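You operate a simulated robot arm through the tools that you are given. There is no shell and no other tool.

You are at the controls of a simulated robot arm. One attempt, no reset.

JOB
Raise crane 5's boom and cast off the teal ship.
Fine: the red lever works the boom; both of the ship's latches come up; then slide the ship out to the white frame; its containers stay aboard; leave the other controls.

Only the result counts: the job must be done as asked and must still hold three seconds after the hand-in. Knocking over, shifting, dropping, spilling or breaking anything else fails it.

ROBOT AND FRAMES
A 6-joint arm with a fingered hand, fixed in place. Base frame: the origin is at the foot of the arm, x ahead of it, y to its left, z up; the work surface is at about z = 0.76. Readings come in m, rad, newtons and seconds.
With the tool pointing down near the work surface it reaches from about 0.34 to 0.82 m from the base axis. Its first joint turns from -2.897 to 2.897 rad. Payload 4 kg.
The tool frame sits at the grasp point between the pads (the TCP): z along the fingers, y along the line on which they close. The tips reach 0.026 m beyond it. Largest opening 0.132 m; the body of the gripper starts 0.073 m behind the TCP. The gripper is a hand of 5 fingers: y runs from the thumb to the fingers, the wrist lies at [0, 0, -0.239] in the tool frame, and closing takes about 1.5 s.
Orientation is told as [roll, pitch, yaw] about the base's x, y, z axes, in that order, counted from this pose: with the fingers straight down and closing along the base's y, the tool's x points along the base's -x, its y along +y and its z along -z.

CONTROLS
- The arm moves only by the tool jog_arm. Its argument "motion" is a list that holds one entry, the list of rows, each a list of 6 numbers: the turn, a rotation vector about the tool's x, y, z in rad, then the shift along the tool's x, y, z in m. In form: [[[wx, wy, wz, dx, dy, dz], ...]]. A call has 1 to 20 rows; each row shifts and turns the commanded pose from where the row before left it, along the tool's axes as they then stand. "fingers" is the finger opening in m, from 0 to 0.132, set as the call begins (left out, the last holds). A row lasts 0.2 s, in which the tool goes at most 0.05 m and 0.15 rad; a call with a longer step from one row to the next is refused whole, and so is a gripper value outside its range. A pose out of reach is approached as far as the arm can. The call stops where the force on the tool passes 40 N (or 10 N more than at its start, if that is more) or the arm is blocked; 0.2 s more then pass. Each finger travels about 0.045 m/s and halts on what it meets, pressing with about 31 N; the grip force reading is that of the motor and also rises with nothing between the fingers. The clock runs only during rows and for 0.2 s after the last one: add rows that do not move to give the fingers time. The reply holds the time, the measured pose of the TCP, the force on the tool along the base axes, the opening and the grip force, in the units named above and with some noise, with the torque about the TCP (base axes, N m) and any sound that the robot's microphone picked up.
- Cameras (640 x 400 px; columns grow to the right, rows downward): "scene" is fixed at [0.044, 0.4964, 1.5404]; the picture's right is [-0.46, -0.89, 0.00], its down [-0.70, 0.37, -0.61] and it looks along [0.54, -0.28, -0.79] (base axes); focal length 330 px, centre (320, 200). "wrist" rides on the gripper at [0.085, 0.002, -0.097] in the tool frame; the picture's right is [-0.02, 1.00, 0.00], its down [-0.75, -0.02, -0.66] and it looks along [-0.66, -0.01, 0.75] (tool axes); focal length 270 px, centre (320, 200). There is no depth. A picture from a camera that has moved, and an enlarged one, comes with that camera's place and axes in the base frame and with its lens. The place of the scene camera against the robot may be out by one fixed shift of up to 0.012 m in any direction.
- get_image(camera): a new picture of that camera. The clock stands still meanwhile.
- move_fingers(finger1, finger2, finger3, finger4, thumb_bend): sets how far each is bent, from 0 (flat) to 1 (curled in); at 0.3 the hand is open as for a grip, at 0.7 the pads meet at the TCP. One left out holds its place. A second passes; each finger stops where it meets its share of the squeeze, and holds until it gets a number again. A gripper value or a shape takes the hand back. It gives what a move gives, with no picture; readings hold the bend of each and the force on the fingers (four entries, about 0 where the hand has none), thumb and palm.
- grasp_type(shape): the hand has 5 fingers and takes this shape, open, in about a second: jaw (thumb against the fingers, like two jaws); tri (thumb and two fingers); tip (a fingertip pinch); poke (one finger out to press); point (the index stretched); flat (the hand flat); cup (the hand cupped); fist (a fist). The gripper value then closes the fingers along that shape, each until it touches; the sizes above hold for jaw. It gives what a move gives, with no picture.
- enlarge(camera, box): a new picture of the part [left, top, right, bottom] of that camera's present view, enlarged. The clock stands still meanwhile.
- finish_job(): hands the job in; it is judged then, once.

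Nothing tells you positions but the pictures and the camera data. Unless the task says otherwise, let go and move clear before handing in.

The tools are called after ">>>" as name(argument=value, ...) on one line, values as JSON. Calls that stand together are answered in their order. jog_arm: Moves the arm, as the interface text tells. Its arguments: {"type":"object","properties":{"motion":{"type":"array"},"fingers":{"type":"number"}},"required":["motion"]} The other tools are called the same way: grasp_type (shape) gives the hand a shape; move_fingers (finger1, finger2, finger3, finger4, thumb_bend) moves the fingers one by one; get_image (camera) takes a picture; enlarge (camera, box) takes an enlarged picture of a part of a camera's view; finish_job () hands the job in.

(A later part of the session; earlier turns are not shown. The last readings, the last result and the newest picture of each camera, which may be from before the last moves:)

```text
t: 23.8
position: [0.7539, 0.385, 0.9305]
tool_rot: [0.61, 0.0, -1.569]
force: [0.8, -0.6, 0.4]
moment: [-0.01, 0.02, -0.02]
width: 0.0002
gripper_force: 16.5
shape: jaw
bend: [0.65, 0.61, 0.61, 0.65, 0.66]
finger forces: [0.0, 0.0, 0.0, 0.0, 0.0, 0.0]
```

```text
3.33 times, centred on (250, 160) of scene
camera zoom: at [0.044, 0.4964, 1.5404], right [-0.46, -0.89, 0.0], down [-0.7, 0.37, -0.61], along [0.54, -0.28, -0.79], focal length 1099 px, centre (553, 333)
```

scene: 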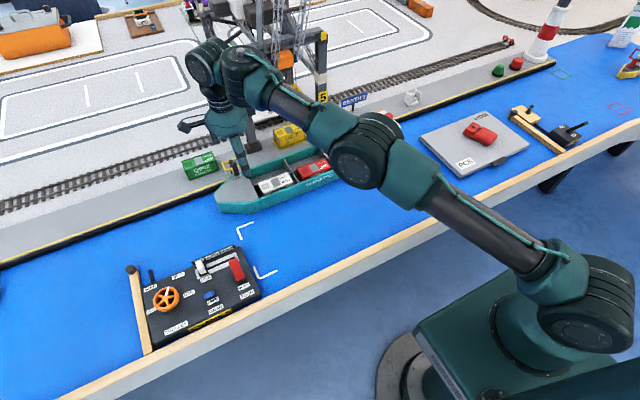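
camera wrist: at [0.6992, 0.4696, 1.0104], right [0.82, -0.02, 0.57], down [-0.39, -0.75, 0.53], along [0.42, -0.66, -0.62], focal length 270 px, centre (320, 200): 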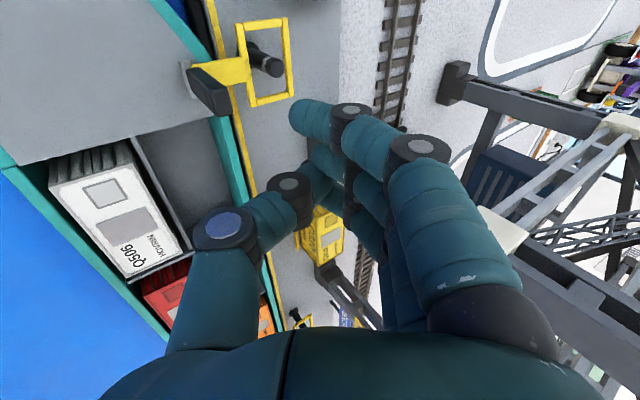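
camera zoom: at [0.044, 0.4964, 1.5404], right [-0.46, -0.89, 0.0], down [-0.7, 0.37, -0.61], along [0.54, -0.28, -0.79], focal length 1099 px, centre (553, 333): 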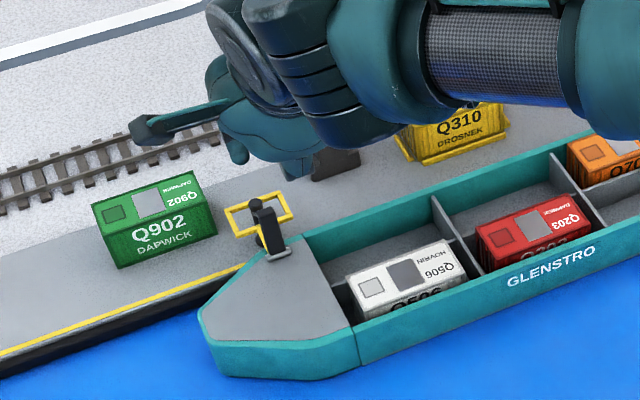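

Finger 1 now hovers just behind (+x of) the handle at a height above it. I'll descend so its tip is behind the handle at about z≈0.84.

>>> jog_arm(motion=[[[0, 0, 0, -0.0003, -0.0135, 0.0182], [0, 0, 0, -0.0003, -0.0135, 0.0182], [0, 0, 0, -0.0003, -0.0135, 0.0182], [0, 0, 0, 0, 0, 0]]])

>>> get_image(camera="wrist")

>>> enlarge(camera="scene", box=[180, 100, 320, 220])

```text
t: 24.8
position: [0.7512, 0.3848, 0.8623]
tool_rot: [0.613, 0.001, -1.571]
force: [0.0, 0.0, -0.3]
moment: [0.0, 0.01, -0.01]
width: 0.0002
gripper_force: 30.9
shape: jaw
bend: [0.67, 0.6, 0.6, 0.67, 0.66]
finger forces: [0.1, 0.1, 0.0, 0.0, 0.0, 0.0]
```

```text
taken
camera wrist: at [0.697, 0.4693, 0.9423], right [0.82, -0.02, 0.57], down [-0.39, -0.75, 0.53], along [0.42, -0.66, -0.62], focal length 270 px, centre (320, 200)
```

wrist: 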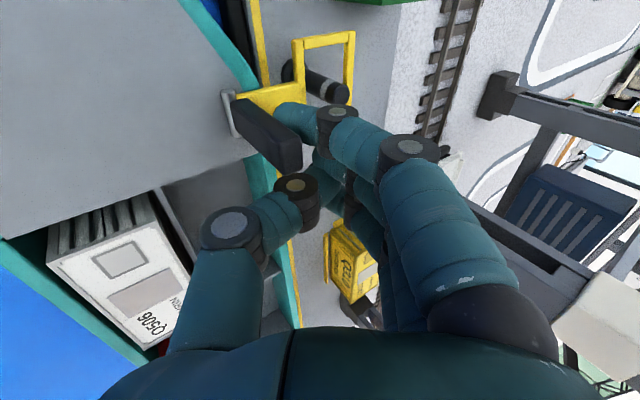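

```text
3.33 times, centred on (250, 160) of scene
camera zoom: at [0.044, 0.4964, 1.5404], right [-0.46, -0.89, 0.0], down [-0.7, 0.37, -0.61], along [0.54, -0.28, -0.79], focal length 1099 px, centre (553, 333)
```

zoom: 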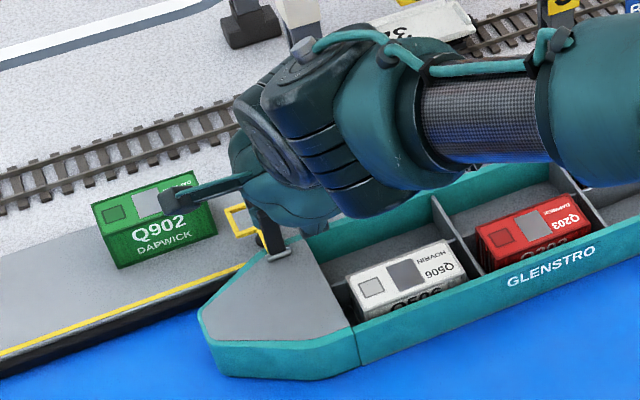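

Finger 1 is behind the handle. I'll pull toward -x in small steps.

>>> jog_arm(motion=[[[0, 0, 0, 0, -0.0066, -0.0046], [0, 0, 0, 0, -0.0066, -0.0046], [0, 0, 0, 0, -0.0066, -0.0046], [0, 0, 0, 0, -0.0066, -0.0046], [0, 0, 0, 0, 0, 0]]])

>>> get_image(camera="wrist")

>>> enlarge(camera="scene", box=[180, 100, 320, 220])

```text
t: 26.0
position: [0.7197, 0.3848, 0.8627]
tool_rot: [0.611, -0.001, -1.571]
force: [-0.6, 0.1, 0.3]
moment: [0.01, 0.0, 0.02]
width: 0.0
gripper_force: 31.3
shape: jaw
bend: [0.67, 0.6, 0.6, 0.67, 0.66]
finger forces: [0.1, 0.0, 0.0, 0.0, 0.1, 0.0]
```

```text
taken
camera wrist: at [0.6646, 0.4684, 0.9417], right [0.82, -0.02, 0.57], down [-0.39, -0.75, 0.53], along [0.42, -0.66, -0.62], focal length 270 px, centre (320, 200)
```

wrist: 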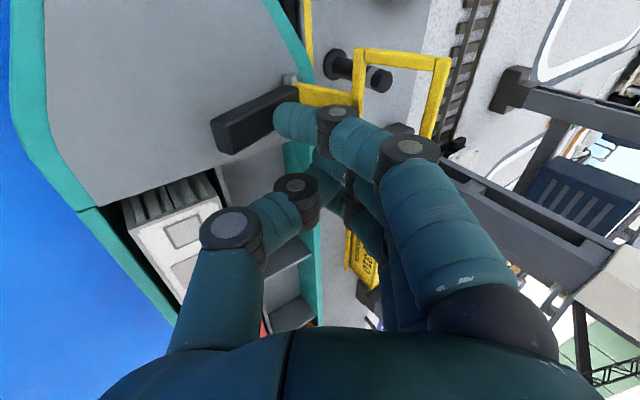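

```text
3.33 times, centred on (250, 160) of scene
camera zoom: at [0.044, 0.4964, 1.5404], right [-0.46, -0.89, 0.0], down [-0.7, 0.37, -0.61], along [0.54, -0.28, -0.79], focal length 1099 px, centre (553, 333)
```

zoom: 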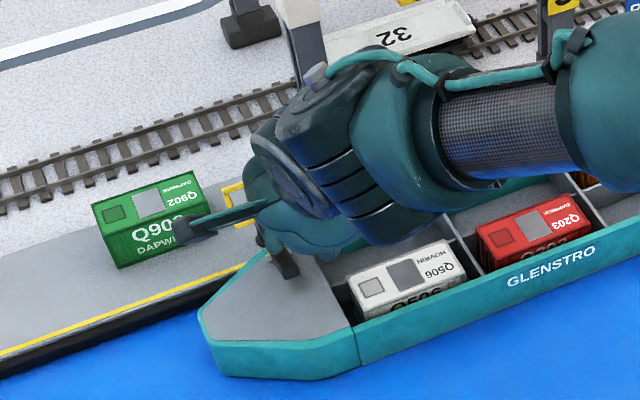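

The handle is rotating easily and the loop has come up off the bollard. I'll continue pulling toward -x.

>>> jog_arm(motion=[[[0, 0, 0, 0, -0.0066, -0.0046], [0, 0, 0, 0, -0.0066, -0.0046], [0, 0, 0, 0, -0.0066, -0.0046], [0, 0, 0, 0, 0, 0]]])

>>> get_image(camera="wrist")

>>> enlarge(camera="scene", box=[180, 100, 320, 220])

```text
t: 27.0
position: [0.6949, 0.3833, 0.8627]
tool_rot: [0.611, 0.001, -1.57]
force: [-0.3, -0.3, 0.4]
moment: [-0.01, 0.01, 0.03]
width: 0.0002
gripper_force: 31.2
shape: jaw
bend: [0.67, 0.6, 0.6, 0.67, 0.66]
finger forces: [0.0, 0.1, 0.0, 0.0, 0.1, 0.0]
```

```text
taken
camera wrist: at [0.6406, 0.4683, 0.9418], right [0.82, -0.02, 0.57], down [-0.39, -0.75, 0.53], along [0.42, -0.66, -0.62], focal length 270 px, centre (320, 200)
```

wrist: 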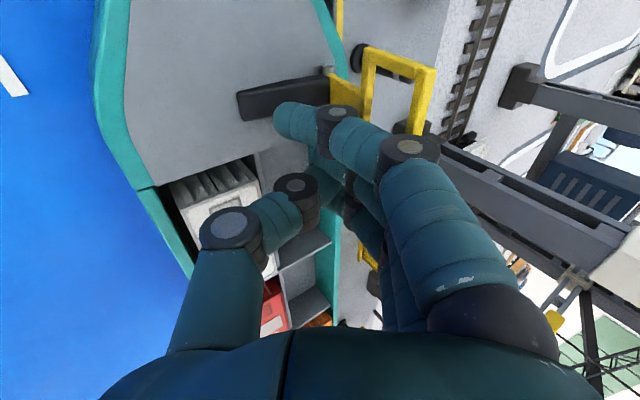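

```text
3.33 times, centred on (250, 160) of scene
camera zoom: at [0.044, 0.4964, 1.5404], right [-0.46, -0.89, 0.0], down [-0.7, 0.37, -0.61], along [0.54, -0.28, -0.79], focal length 1099 px, centre (553, 333)
```

zoom: 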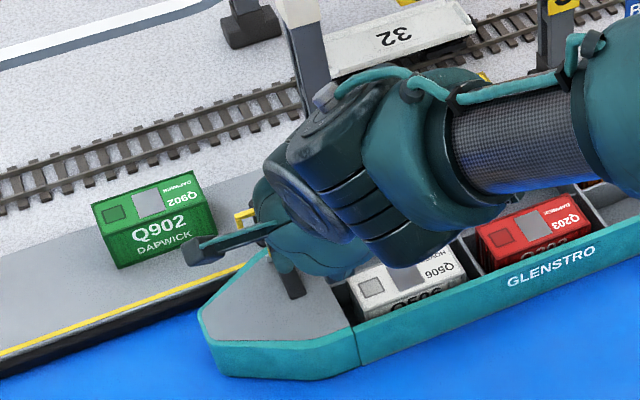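

The handle is nearly flat against the deck now. I'll nudge slightly further, then lift off and check that it stays.

>>> jog_arm(motion=[[[0, 0, 0, 0, -0.0076, -0.0016], [0, 0, 0, 0, 0, 0], [0, 0, 0, 0, 0.0115, -0.0164], [0, 0, 0, 0, 0.0115, -0.0164], [0, 0, 0, 0, 0, 0], [0, 0, 0, 0, 0, 0]]])

>>> get_image(camera="wrist")

>>> enlarge(camera="scene", box=[180, 100, 320, 220])

```text
t: 28.4
position: [0.6882, 0.3822, 0.8996]
tool_rot: [0.612, -0.001, -1.57]
force: [0.1, 0.3, -0.4]
moment: [0.0, 0.0, 0.01]
width: 0.0
gripper_force: 31.5
shape: jaw
bend: [0.67, 0.6, 0.6, 0.67, 0.66]
finger forces: [0.1, 0.0, 0.0, 0.0, 0.0, 0.0]
```

```text
taken
camera wrist: at [0.6335, 0.4678, 0.9788], right [0.82, -0.02, 0.57], down [-0.39, -0.75, 0.53], along [0.42, -0.66, -0.62], focal length 270 px, centre (320, 200)
```

wrist: 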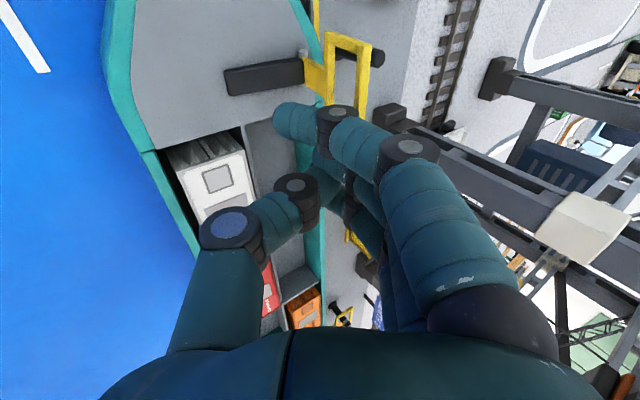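

```text
3.33 times, centred on (250, 160) of scene
camera zoom: at [0.044, 0.4964, 1.5404], right [-0.46, -0.89, 0.0], down [-0.7, 0.37, -0.61], along [0.54, -0.28, -0.79], focal length 1099 px, centre (553, 333)
```

zoom: 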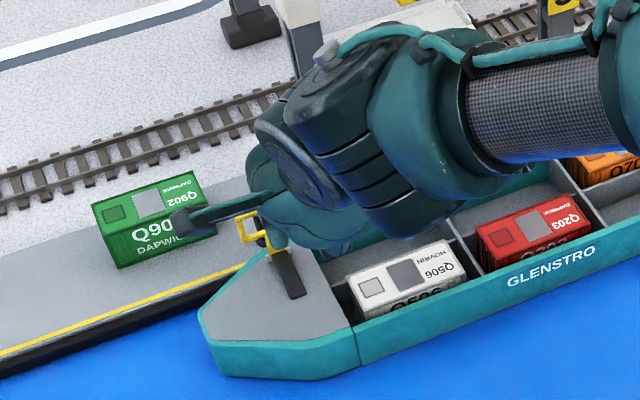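

The bow latch stays up with its loop standing vertical. I'll rise clear and look at it, then head to the stern latch.

>>> jog_arm(motion=[[[0, 0, 0, 0, 0.0172, -0.0246], [0, 0, 0, 0, 0.0172, -0.0246], [0, 0, 0, 0, 0.0172, -0.0246], [0, 0, 0, 0, 0.0172, -0.0246], [0, 0, 0, 0, 0, 0]]])

>>> enlarge(camera="wrist", box=[180, 0, 420, 160])

>>> enlarge(camera="scene", box=[200, 130, 300, 210])

>>> enlarge(camera="scene", box=[320, 90, 420, 170])

```text
t: 29.6
position: [0.6885, 0.384, 1.0196]
tool_rot: [0.611, 0.0, -1.571]
force: [0.1, -0.2, 0.0]
moment: [-0.01, 0.01, 0.01]
width: 0.0
gripper_force: 31.0
shape: jaw
bend: [0.67, 0.6, 0.6, 0.67, 0.66]
finger forces: [0.0, 0.1, 0.1, 0.0, 0.0, 0.0]
```

```text
2.50 times, centred on (300, 80) of wrist
camera zoom: at [0.6337, 0.4678, 1.0999], right [0.82, -0.02, 0.57], down [-0.39, -0.75, 0.53], along [0.42, -0.66, -0.62], focal length 676 px, centre (370, 500)
```

zoom: 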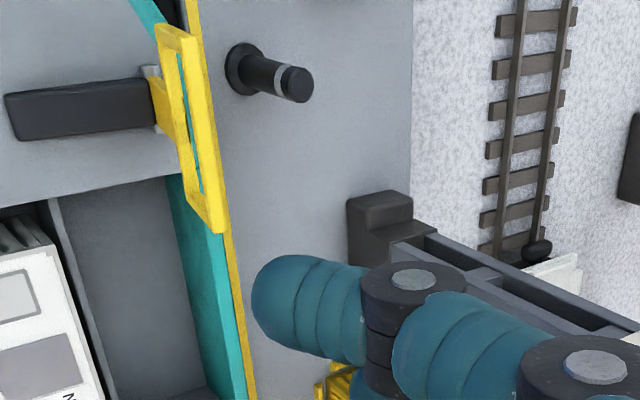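

```text
5.00 times, centred on (250, 170) of scene
camera zoom: at [0.044, 0.4964, 1.5404], right [-0.46, -0.89, 0.0], down [-0.7, 0.37, -0.61], along [0.54, -0.28, -0.79], focal length 1648 px, centre (670, 350)
```

zoom: 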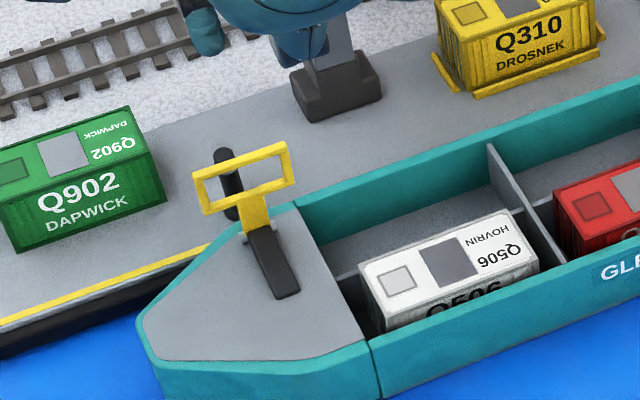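

```text
5.00 times, centred on (370, 130) of scene
camera zoom: at [0.044, 0.4964, 1.5404], right [-0.46, -0.89, 0.0], down [-0.7, 0.37, -0.61], along [0.54, -0.28, -0.79], focal length 1648 px, centre (70, 550)
```

zoom: 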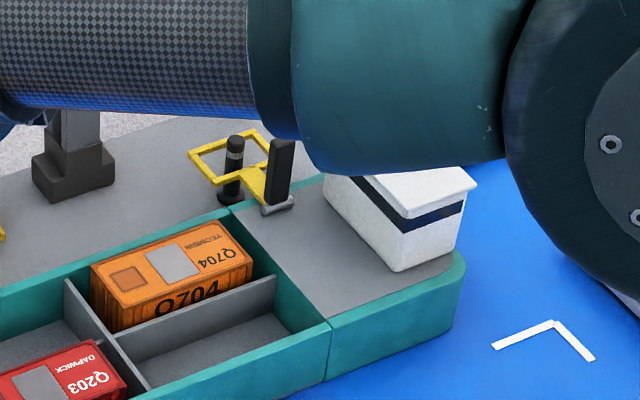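

The bow latch is fully open and flat. The stern latch's handle is near (0.737, -0.017), beside the white bridge at y < -0.048, so I'll hook it with the far finger (finger 4) to keep the row clear of the bridge. Moving above it now.

>>> jog_arm(motion=[[[0, 0, 0, -0.0464, -0.0024, 0.005], [0, 0, 0, -0.0464, -0.0024, 0.005], [0, 0, 0, -0.0464, -0.0024, 0.005], [0, 0, 0, -0.0464, -0.0024, 0.005], [0, 0, 0, -0.0464, -0.0024, 0.005], [0, 0, 0, -0.0464, -0.0024, 0.005], [0, 0, 0, -0.0464, -0.0024, 0.005], [0, 0, 0, 0, 0, 0]]])

>>> get_image(camera="wrist")

>>> get_image(camera="scene")

```text
t: 31.4
position: [0.6947, 0.0586, 0.9819]
tool_rot: [0.612, 0.0, -1.571]
force: [0.0, 0.7, 0.0]
moment: [0.01, -0.01, -0.04]
width: 0.0
gripper_force: 31.1
shape: jaw
bend: [0.67, 0.6, 0.6, 0.67, 0.66]
finger forces: [0.0, 0.0, 0.0, 0.0, 0.1, 0.0]
```

```text
taken
camera wrist: at [0.6388, 0.1439, 1.0616], right [0.82, -0.02, 0.57], down [-0.39, -0.75, 0.53], along [0.42, -0.66, -0.62], focal length 270 px, centre (320, 200)
```

wrist: 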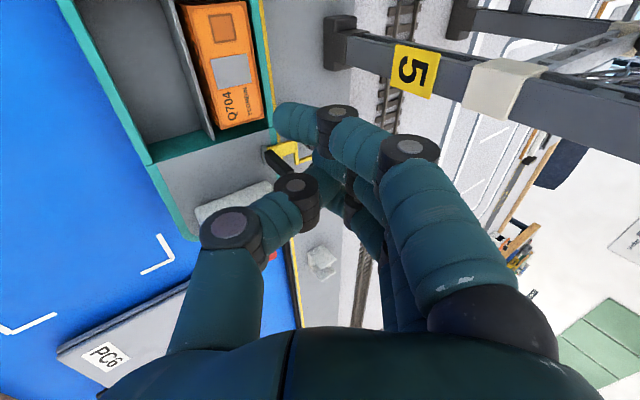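

```text
taken
```

scene: 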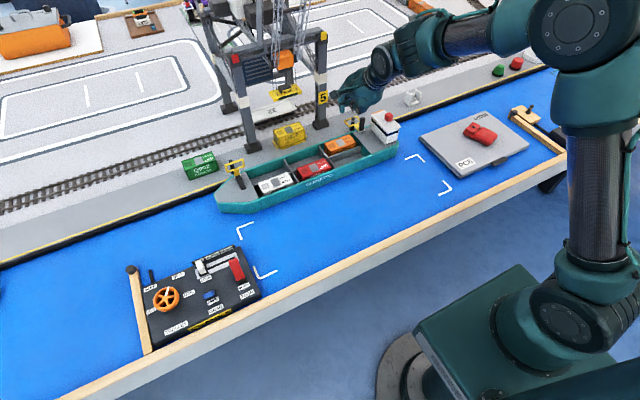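

>>> enlarge(camera="scene", box=[310, 70, 430, 170])

>>> enlarge(camera="wrist", box=[150, 90, 350, 230])

```text
4.00 times, centred on (370, 120) of scene
camera zoom: at [0.044, 0.4964, 1.5404], right [-0.46, -0.89, 0.0], down [-0.7, 0.37, -0.61], along [0.54, -0.28, -0.79], focal length 1319 px, centre (120, 520)
```

zoom: 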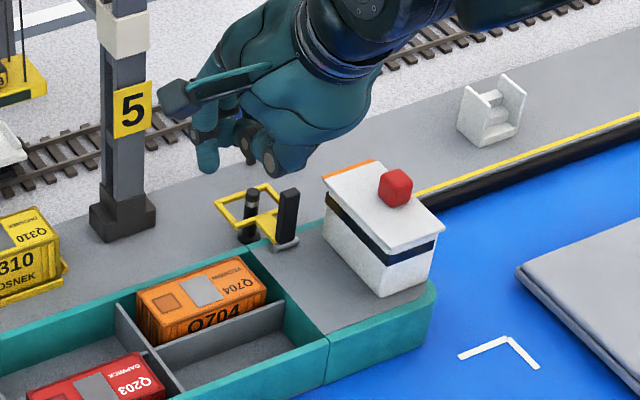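

```text
2.86 times, centred on (250, 160) of wrist
camera zoom: at [0.6388, 0.1439, 1.0616], right [0.82, -0.02, 0.57], down [-0.39, -0.75, 0.53], along [0.42, -0.66, -0.62], focal length 772 px, centre (520, 314)
```

zoom: 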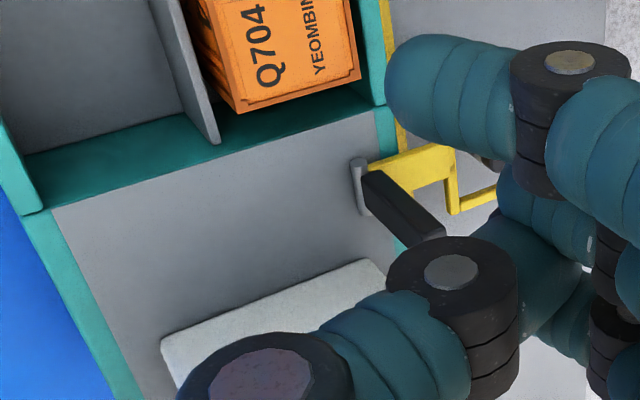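

The stern hinge is at about (0.7335, -0.016, 0.814), the bridge's near face at y≈-0.05 and the orange container's top at z≈0.82. I'll position finger 4 behind the stern handle with TCP y≈0.019, first at a safe height.

>>> jog_arm(motion=[[[0, 0, 0, -0.0198, 0.0086, 0.0378], [0, 0, 0, -0.0198, 0.0086, 0.0378], [0, 0, 0, 0, 0, 0]]])

>>> get_image(camera="wrist")

>>> enlarge(camera="scene", box=[310, 70, 430, 170])

```text
t: 32.2
position: [0.7526, 0.0184, 0.929]
tool_rot: [0.612, 0.0, -1.571]
force: [-0.2, -0.1, 0.0]
moment: [0.02, -0.02, 0.02]
width: 0.0
gripper_force: 31.1
shape: jaw
bend: [0.67, 0.6, 0.6, 0.67, 0.66]
finger forces: [0.0, 0.0, 0.0, 0.0, 0.0, 0.0]
```

```text
taken
camera wrist: at [0.6967, 0.1039, 1.0092], right [0.82, -0.02, 0.57], down [-0.39, -0.75, 0.53], along [0.42, -0.66, -0.62], focal length 270 px, centre (320, 200)
```

wrist: 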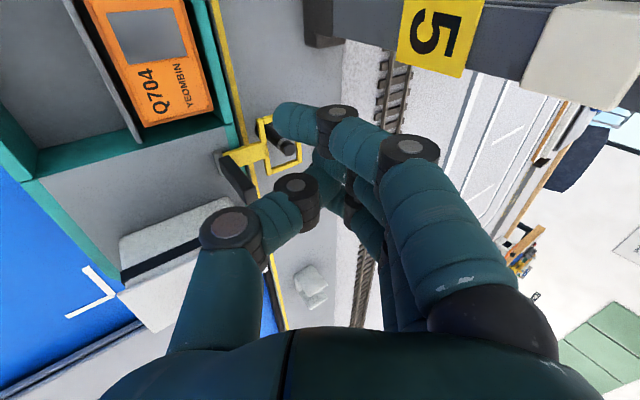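

```text
4.00 times, centred on (370, 120) of scene
camera zoom: at [0.044, 0.4964, 1.5404], right [-0.46, -0.89, 0.0], down [-0.7, 0.37, -0.61], along [0.54, -0.28, -0.79], focal length 1319 px, centre (120, 520)
```

zoom: 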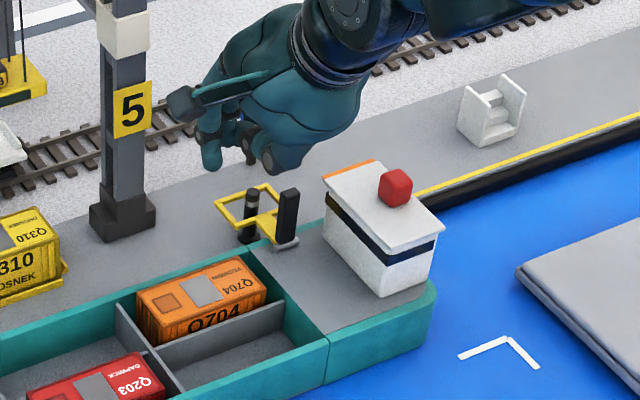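

Clear of the bridge and crane leg. Descending so finger 4's tip goes behind the stern handle.

>>> jog_arm(motion=[[[0, 0, 0, 0, -0.0127, 0.0182], [0, 0, 0, 0, -0.0127, 0.0182], [0, 0, 0, 0, -0.0127, 0.0182], [0, 0, 0, 0, 0, 0]]])

>>> get_image(camera="wrist")

>>> enlarge(camera="scene", box=[310, 70, 430, 170])

```text
t: 33.2
position: [0.7524, 0.0187, 0.8626]
tool_rot: [0.611, 0.0, -1.571]
force: [0.4, -0.3, 0.0]
moment: [-0.01, 0.02, 0.01]
width: 0.0
gripper_force: 31.3
shape: jaw
bend: [0.67, 0.6, 0.6, 0.67, 0.66]
finger forces: [0.1, 0.0, 0.0, 0.0, 0.1, 0.1]
```

```text
taken
camera wrist: at [0.6979, 0.1045, 0.942], right [0.82, -0.02, 0.57], down [-0.39, -0.75, 0.53], along [0.42, -0.66, -0.62], focal length 270 px, centre (320, 200)
```

wrist: 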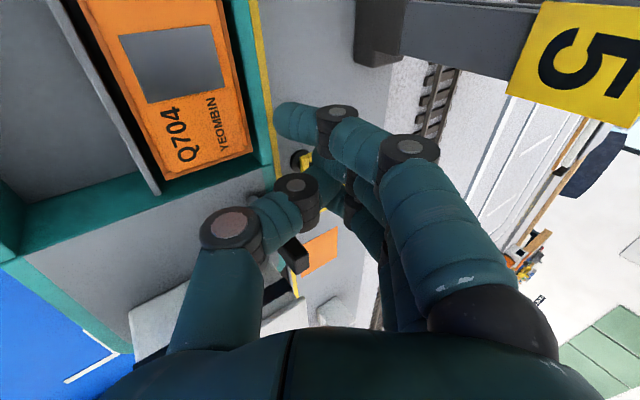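

```text
4.00 times, centred on (370, 120) of scene
camera zoom: at [0.044, 0.4964, 1.5404], right [-0.46, -0.89, 0.0], down [-0.7, 0.37, -0.61], along [0.54, -0.28, -0.79], focal length 1319 px, centre (120, 520)
```

zoom: 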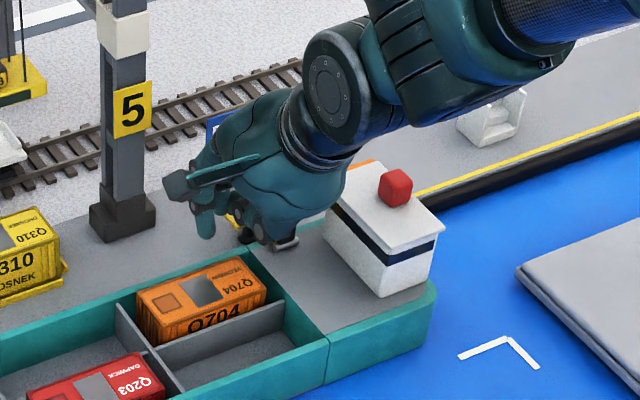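

No unwanted contact. Pulling toward -x as with the bow latch.

>>> jog_arm(motion=[[[0, 0, 0, 0, -0.0066, -0.0046], [0, 0, 0, 0, -0.0066, -0.0046], [0, 0, 0, 0, -0.0066, -0.0046], [0, 0, 0, 0, -0.0066, -0.0046], [0, 0, 0, 0, 0, 0]]])

>>> get_image(camera="wrist")

>>> enlarge(camera="scene", box=[310, 70, 430, 170])

```text
t: 34.4
position: [0.7206, 0.0192, 0.8621]
tool_rot: [0.611, -0.001, -1.571]
force: [-0.3, -0.3, -0.4]
moment: [-0.01, -0.02, -0.02]
width: 0.0
gripper_force: 30.6
shape: jaw
bend: [0.67, 0.6, 0.6, 0.67, 0.66]
finger forces: [0.0, 0.0, 0.2, 0.0, 0.0, 0.1]
```

```text
taken
camera wrist: at [0.6654, 0.1043, 0.942], right [0.82, -0.02, 0.57], down [-0.39, -0.75, 0.53], along [0.42, -0.66, -0.62], focal length 270 px, centre (320, 200)
```

wrist: 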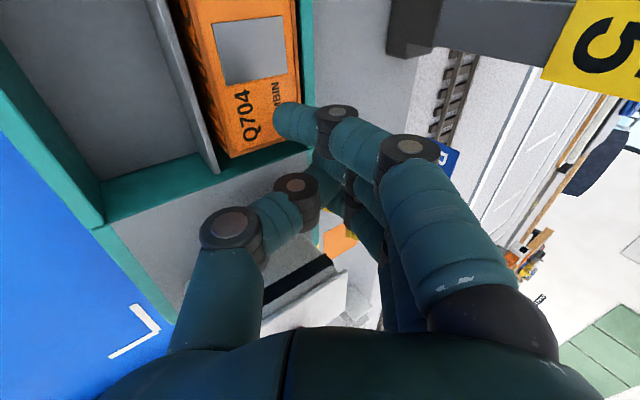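

```text
4.00 times, centred on (370, 120) of scene
camera zoom: at [0.044, 0.4964, 1.5404], right [-0.46, -0.89, 0.0], down [-0.7, 0.37, -0.61], along [0.54, -0.28, -0.79], focal length 1319 px, centre (120, 520)
```

zoom: 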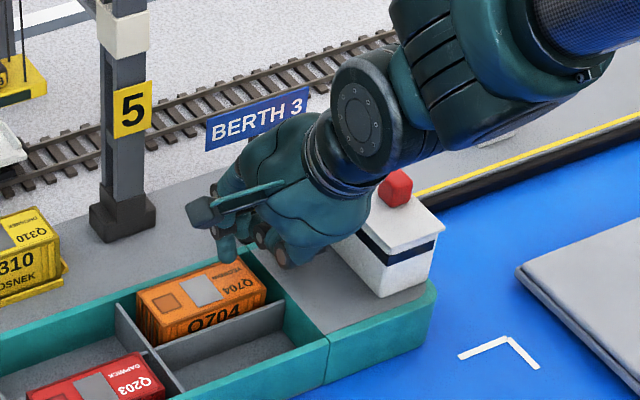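

Continuing the pull toward -x at the same height.

>>> jog_arm(motion=[[[0, 0, 0, 0, -0.0066, -0.0046], [0, 0, 0, 0, -0.0066, -0.0046], [0, 0, 0, 0, -0.0066, -0.0046], [0, 0, 0, 0, -0.0066, -0.0026], [0, 0, 0, 0, 0, 0], [0, 0, 0, 0, 0, 0]]])

>>> get_image(camera="wrist")

>>> enlarge(camera="scene", box=[310, 70, 430, 170])

```text
t: 35.8
position: [0.6899, 0.0186, 0.8606]
tool_rot: [0.609, 0.001, -1.571]
force: [0.1, 0.7, -0.9]
moment: [0.02, 0.0, -0.01]
width: 0.0
gripper_force: 31.3
shape: jaw
bend: [0.67, 0.6, 0.6, 0.67, 0.66]
finger forces: [0.0, 0.0, 0.0, 0.1, 0.0, 0.0]
```

```text
taken
camera wrist: at [0.6347, 0.1042, 0.9406], right [0.82, -0.02, 0.57], down [-0.39, -0.75, 0.53], along [0.42, -0.66, -0.62], focal length 270 px, centre (320, 200)
```

wrist: 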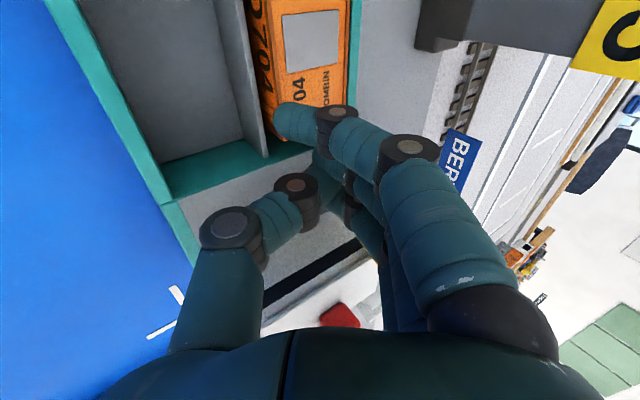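

```text
4.00 times, centred on (370, 120) of scene
camera zoom: at [0.044, 0.4964, 1.5404], right [-0.46, -0.89, 0.0], down [-0.7, 0.37, -0.61], along [0.54, -0.28, -0.79], focal length 1319 px, centre (120, 520)
```

zoom: 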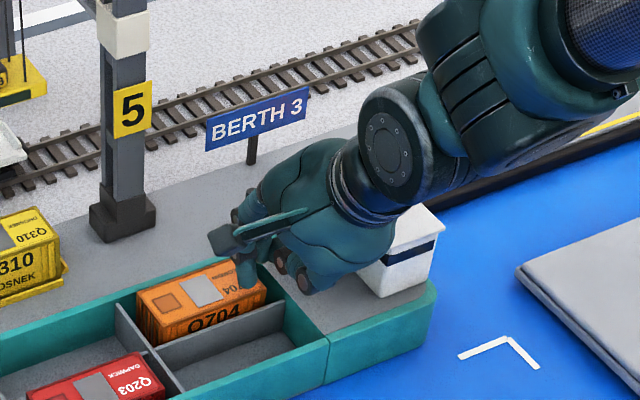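

No abnormal force. Lifting straight up to check the stern latch.

>>> jog_arm(motion=[[[0, 0, 0, 0, 0.0115, -0.0164], [0, 0, 0, 0, 0.0115, -0.0164], [0, 0, 0, 0, 0.0172, -0.0246], [0, 0, 0, 0, 0.0172, -0.0246], [0, 0, 0, 0, 0.0172, -0.0246], [0, 0, 0, 0, 0, 0]]])

>>> get_image(camera="wrist")

>>> enlarge(camera="scene", box=[310, 70, 430, 170])

>>> enlarge(camera="scene", box=[200, 90, 420, 230])

```text
t: 37.2
position: [0.6888, 0.0184, 0.9913]
tool_rot: [0.61, 0.0, -1.571]
force: [-0.2, 0.4, -1.4]
moment: [0.03, 0.03, -0.04]
width: 0.0001
gripper_force: 31.2
shape: jaw
bend: [0.67, 0.6, 0.6, 0.67, 0.66]
finger forces: [0.0, 0.1, 0.0, 0.0, 0.0, 0.0]
```

```text
taken
camera wrist: at [0.6343, 0.1037, 1.0709], right [0.82, -0.02, 0.57], down [-0.39, -0.75, 0.53], along [0.42, -0.66, -0.62], focal length 270 px, centre (320, 200)
```

wrist: 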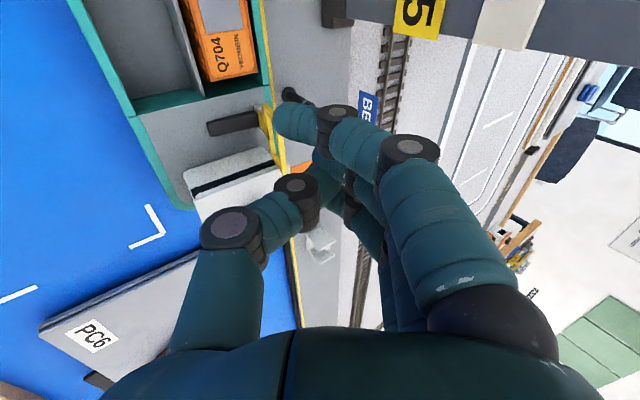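

```text
4.00 times, centred on (370, 120) of scene
camera zoom: at [0.044, 0.4964, 1.5404], right [-0.46, -0.89, 0.0], down [-0.7, 0.37, -0.61], along [0.54, -0.28, -0.79], focal length 1319 px, centre (120, 520)
```

zoom: 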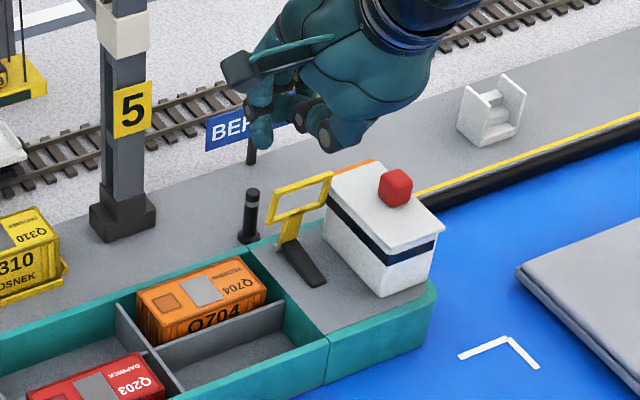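

```text
2.86 times, centred on (310, 160) of scene
camera zoom: at [0.044, 0.4964, 1.5404], right [-0.46, -0.89, 0.0], down [-0.7, 0.37, -0.61], along [0.54, -0.28, -0.79], focal length 942 px, centre (349, 314)
```

zoom: 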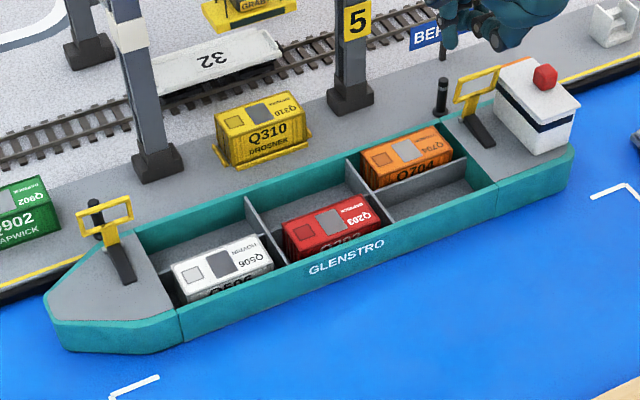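

Both latches are up, with their handles flat on the deck. To move the ship I plan to grip its near hull wall at the empty near cell of the stern bay (y≈0.08), thumb outside and fingers inside. I'll untilt the hand, open it, and look down at that wall.

>>> jog_arm(motion=[[[0.1222, 0, 0, 0, 0, 0], [0.1222, 0, 0, 0, 0, 0], [0.1222, 0, 0, 0, 0, 0], [0.1222, 0, 0, 0, 0, 0], [0.1222, 0, 0, 0, 0, 0], [0, 0, 0, 0.03, -0.025, 0.01], [0, 0, 0, 0.03, -0.025, 0.01], [0, 0, 0, 0, 0, 0], [0, 0, 0, 0, 0, 0]]], fingers=0.132)

>>> get_image(camera="wrist")

>>> get_image(camera="scene")

```text
t: 39.2
position: [0.6399, 0.0786, 0.9714]
tool_rot: [0.0, 0.001, -1.572]
force: [0.3, -0.4, -0.1]
moment: [-0.02, -0.04, -0.01]
width: 0.132
gripper_force: 0.1
shape: jaw
bend: [0.3, 0.3, 0.3, 0.3, 0.3]
finger forces: [0.0, 0.0, 0.0, 0.0, 0.1, 0.0]
```

```text
taken
camera wrist: at [0.6408, 0.1638, 1.0679], right [1.0, -0.02, 0.0], down [-0.02, -0.75, 0.66], along [-0.01, -0.66, -0.75], focal length 270 px, centre (320, 200)
```

wrist: 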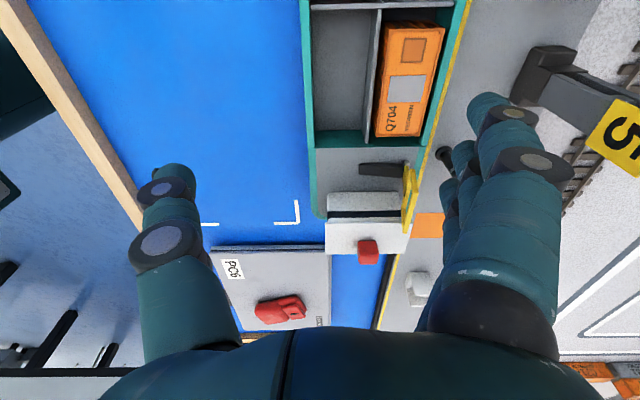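

```text
taken
```

scene: 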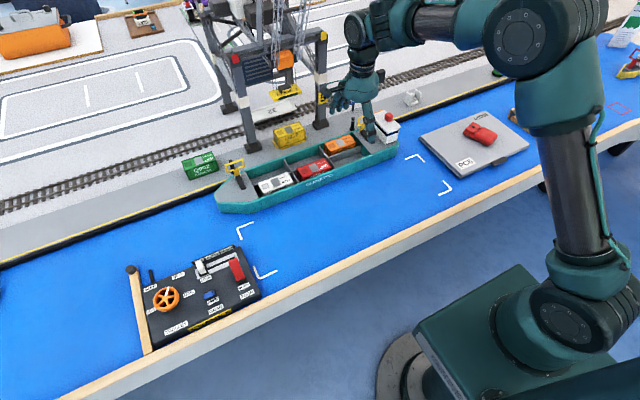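

The stern bay's near cell is empty: near wall at x≈0.626–0.636, divider at x≈0.688, hold floor z≈0.77, y from 0.013 to 0.137. I'll set a narrow opening and come down above the near wall to check alignment.

>>> jog_arm(motion=[[[0, 0, 0, -0.0018, -0.0055, 0.025], [0, 0, 0, -0.0018, -0.0055, 0.025], [0, 0, 0, 0, 0, 0.02], [0, 0, 0, 0, 0, 0], [0, 0, 0, 0, 0, 0], [0, 0, 0, 0, 0, 0], [0, 0, 0, 0, 0, 0], [0, 0, 0, 0, 0, 0]]], fingers=0.038)

>>> get_image(camera="wrist")

>>> enlarge(camera="scene", box=[290, 60, 430, 180])

```text
t: 41.0
position: [0.6278, 0.0767, 0.9011]
tool_rot: [0.001, 0.0, -1.571]
force: [-0.7, 0.1, -0.7]
moment: [-0.01, -0.05, -0.01]
width: 0.0384
gripper_force: 0.1
shape: jaw
bend: [0.73, 0.73, 0.73, 0.73, 0.7]
finger forces: [0.1, 0.0, 0.2, 0.1, 0.0, 0.0]
```

```text
taken
camera wrist: at [0.63, 0.1603, 0.9979], right [1.0, -0.02, 0.0], down [-0.02, -0.75, 0.66], along [-0.01, -0.66, -0.75], focal length 270 px, centre (320, 200)
```

wrist: 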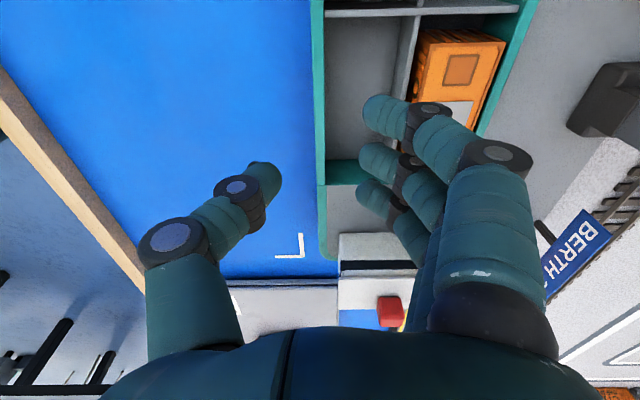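

```text
3.33 times, centred on (360, 120) of scene
camera zoom: at [0.044, 0.4964, 1.5404], right [-0.46, -0.89, 0.0], down [-0.7, 0.37, -0.61], along [0.54, -0.28, -0.79], focal length 1099 px, centre (187, 467)
```

zoom: 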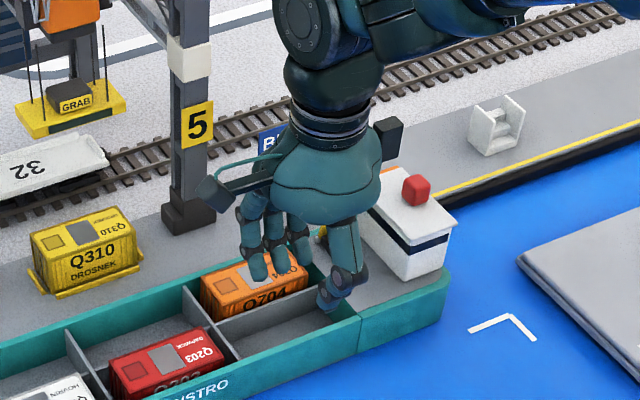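

The wall is centred between thumb and fingers, and the fingers fit within the cell. I'll shift slightly to -x and descend around the near wall.

>>> jog_arm(motion=[[[0, 0, 0, 0, -0.004, 0.03], [0, 0, 0, 0, 0, 0.03], [0, 0, 0, 0, 0, 0.0], [0, 0, 0, 0, 0, 0]]])

>>> get_image(camera="wrist")

>>> enlarge(camera="scene", box=[290, 60, 430, 180])

```text
t: 42.0
position: [0.6256, 0.075, 0.8394]
tool_rot: [0.001, 0.0, -1.571]
force: [0.7, -0.3, -0.4]
moment: [-0.01, -0.02, 0.02]
width: 0.0387
gripper_force: 0.0
shape: jaw
bend: [0.73, 0.73, 0.73, 0.73, 0.7]
finger forces: [0.1, 0.0, 0.1, 0.0, 0.1, 0.0]
```

```text
taken
camera wrist: at [0.6262, 0.1598, 0.9368], right [1.0, -0.02, 0.0], down [-0.02, -0.75, 0.66], along [-0.01, -0.66, -0.75], focal length 270 px, centre (320, 200)
```

wrist: 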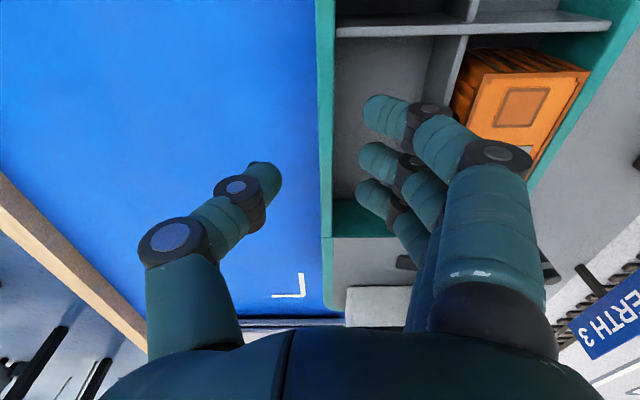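

```text
3.33 times, centred on (360, 120) of scene
camera zoom: at [0.044, 0.4964, 1.5404], right [-0.46, -0.89, 0.0], down [-0.7, 0.37, -0.61], along [0.54, -0.28, -0.79], focal length 1099 px, centre (187, 467)
```

zoom: 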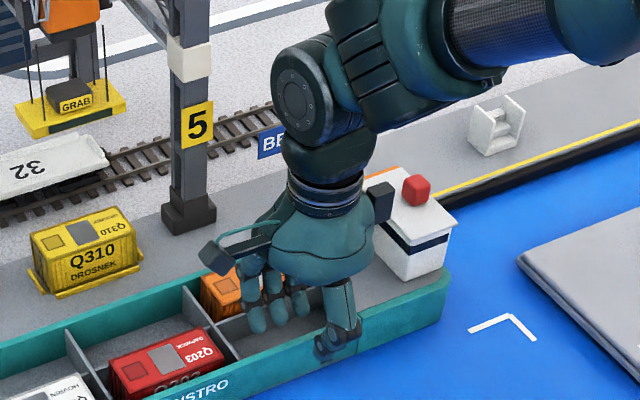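

Fingers are lined up inside the cell and the thumb outside the hull. Descending the last 3 cm.

>>> jog_arm(motion=[[[0, 0, 0, 0, 0, 0.015], [0, 0, 0, 0, 0, 0.014], [0, 0, 0, 0, 0, 0]]])

>>> get_image(camera="wrist")

>>> enlarge(camera="scene", box=[290, 60, 430, 180])

```text
t: 42.8
position: [0.6265, 0.0744, 0.8121]
tool_rot: [0.0, 0.0, -1.571]
force: [-0.2, 0.2, 0.2]
moment: [0.01, -0.03, 0.01]
width: 0.0385
gripper_force: 0.0
shape: jaw
bend: [0.73, 0.73, 0.73, 0.73, 0.7]
finger forces: [0.0, 0.0, 0.0, 0.0, 0.0, 0.1]
```

```text
taken
camera wrist: at [0.6253, 0.1598, 0.9082], right [1.0, -0.02, 0.0], down [-0.02, -0.75, 0.66], along [-0.01, -0.66, -0.75], focal length 270 px, centre (320, 200)
```

wrist: 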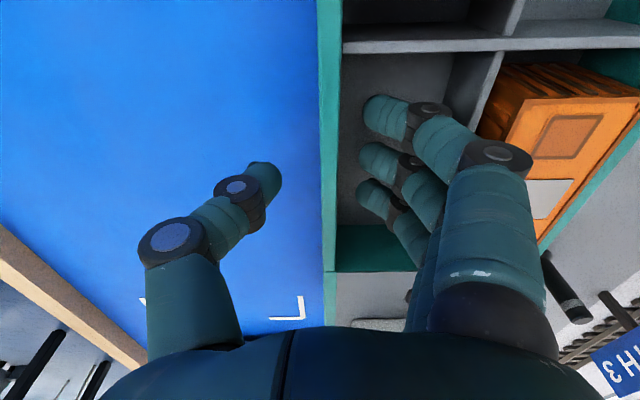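

```text
3.33 times, centred on (360, 120) of scene
camera zoom: at [0.044, 0.4964, 1.5404], right [-0.46, -0.89, 0.0], down [-0.7, 0.37, -0.61], along [0.54, -0.28, -0.79], focal length 1099 px, centre (187, 467)
```

zoom: 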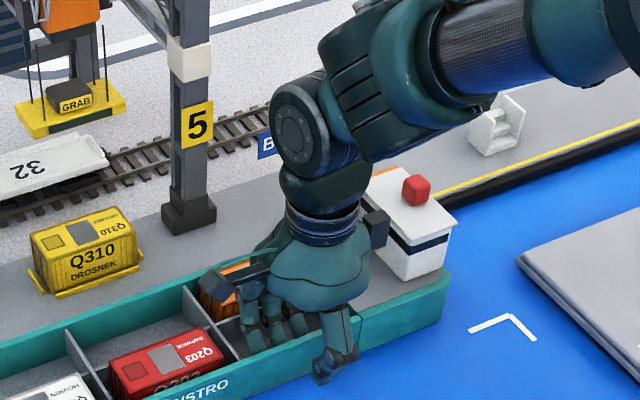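

Fingers straddle the wall with no contact yet. Closing the grip.

>>> jog_arm(motion=[[[0, 0, 0, 0, 0, 0], [0, 0, 0, 0, 0, 0], [0, 0, 0, 0, 0, 0], [0, 0, 0, 0, 0, 0], [0, 0, 0, 0, 0, 0], [0, 0, 0, 0, 0, 0]]], fingers=0.0)

>>> get_image(camera="wrist")

>>> enlarge(camera="scene", box=[200, 60, 430, 220])

```text
t: 44.2
position: [0.6253, 0.0751, 0.8116]
tool_rot: [-0.001, -0.001, -1.571]
force: [3.6, 0.7, -0.5]
moment: [0.02, -0.14, 0.01]
width: 0.0031
gripper_force: 31.5
shape: jaw
bend: [0.71, 0.71, 0.71, 0.71, 0.7]
finger forces: [7.2, 7.3, 7.4, 7.3, 25.6, 0.0]
```

```text
taken
camera wrist: at [0.6254, 0.1597, 0.9084], right [1.0, -0.02, 0.0], down [-0.02, -0.75, 0.66], along [-0.01, -0.66, -0.75], focal length 270 px, centre (320, 200)
```

wrist: 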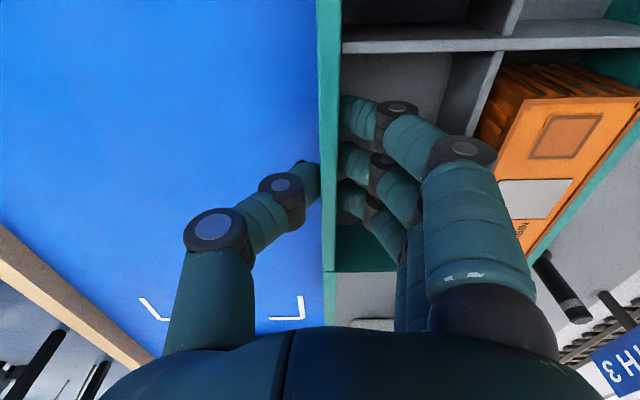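

```text
2.50 times, centred on (315, 140) of scene
camera zoom: at [0.044, 0.4964, 1.5404], right [-0.46, -0.89, 0.0], down [-0.7, 0.37, -0.61], along [0.54, -0.28, -0.79], focal length 824 px, centre (332, 350)
```

zoom: 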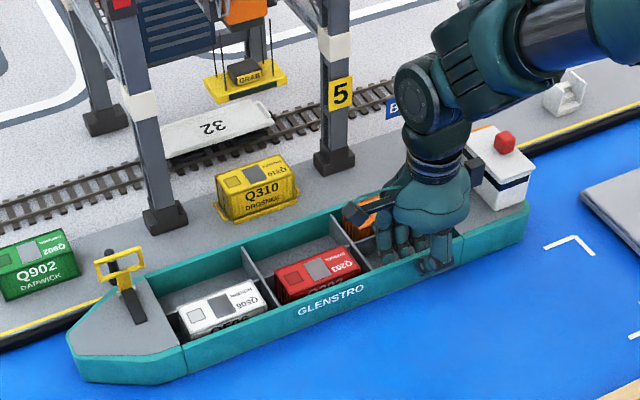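

The wall is firmly gripped (about 7 N per finger). I'll test with a slow 2 cm pull to -x and check forces and the ship's response.

>>> jog_arm(motion=[[[0, 0, 0, 0, -0.004, 0], [0, 0, 0, 0, -0.004, 0], [0, 0, 0, 0, -0.004, 0], [0, 0, 0, 0, -0.004, 0], [0, 0, 0, 0, -0.004, 0], [0, 0, 0, 0, 0, 0]]])

>>> get_image(camera="wrist")

>>> enlarge(camera="scene", box=[200, 60, 430, 220])

```text
t: 45.6
position: [0.6049, 0.0746, 0.8124]
tool_rot: [0.001, 0.0, -1.571]
force: [4.0, -1.4, 0.3]
moment: [0.01, -0.16, -0.14]
width: 0.0029
gripper_force: 30.8
shape: jaw
bend: [0.71, 0.71, 0.71, 0.71, 0.7]
finger forces: [9.4, 8.7, 7.1, 6.6, 26.9, 0.0]
```

```text
taken
camera wrist: at [0.6053, 0.16, 0.9084], right [1.0, -0.02, 0.0], down [-0.02, -0.75, 0.66], along [-0.01, -0.66, -0.75], focal length 270 px, centre (320, 200)
```

wrist: 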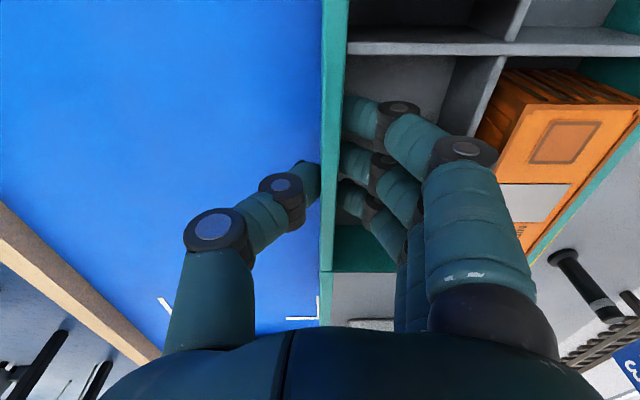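

```text
2.50 times, centred on (315, 140) of scene
camera zoom: at [0.044, 0.4964, 1.5404], right [-0.46, -0.89, 0.0], down [-0.7, 0.37, -0.61], along [0.54, -0.28, -0.79], focal length 824 px, centre (332, 350)
```

zoom: 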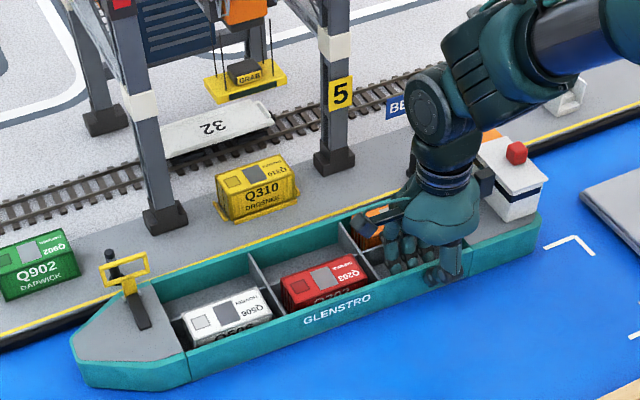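

The ship slides along with little force, but the bow lags slightly (about 1.5°). I'll continue with a small counter-rotation of the hand.

>>> jog_arm(motion=[[[0, 0, -0.004, 0, -0.005, 0], [0, 0, -0.004, 0, -0.005, 0], [0, 0, -0.004, 0, -0.005, 0], [0, 0, -0.004, 0, -0.005, 0], [0, 0, -0.004, 0, -0.005, 0], [0, 0, -0.004, 0, -0.005, 0], [0, 0, -0.004, 0, -0.005, 0], [0, 0, -0.004, 0, -0.005, 0], [0, 0, 0, 0, 0, 0]]])

>>> get_image(camera="wrist")

>>> get_image(camera="scene")

```text
t: 47.6
position: [0.5648, 0.0742, 0.8122]
tool_rot: [-0.001, 0.0, -1.537]
force: [5.0, -0.7, 2.2]
moment: [0.09, -0.17, -0.18]
width: 0.003
gripper_force: 30.5
shape: jaw
bend: [0.71, 0.71, 0.71, 0.72, 0.69]
finger forces: [9.7, 9.0, 7.1, 6.4, 27.6, 0.1]
```

```text
taken
camera wrist: at [0.5625, 0.1596, 0.9083], right [1.0, 0.01, 0.0], down [0.01, -0.75, 0.66], along [0.01, -0.66, -0.75], focal length 270 px, centre (320, 200)
```

wrist: 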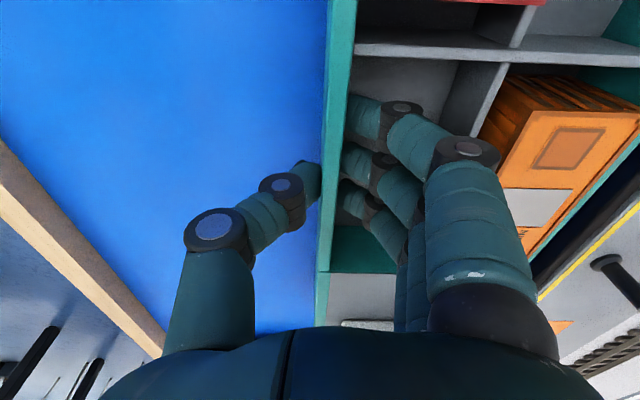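

```text
taken
```

scene: 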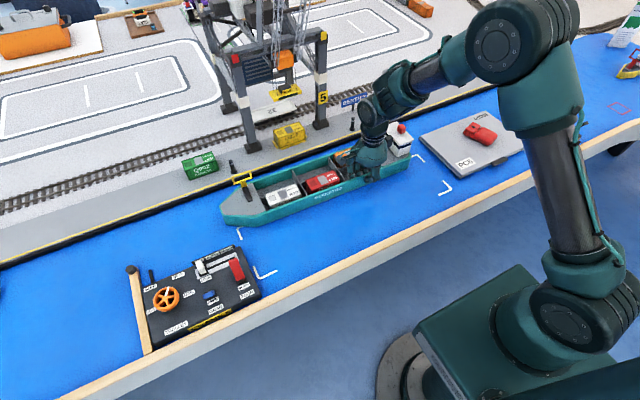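

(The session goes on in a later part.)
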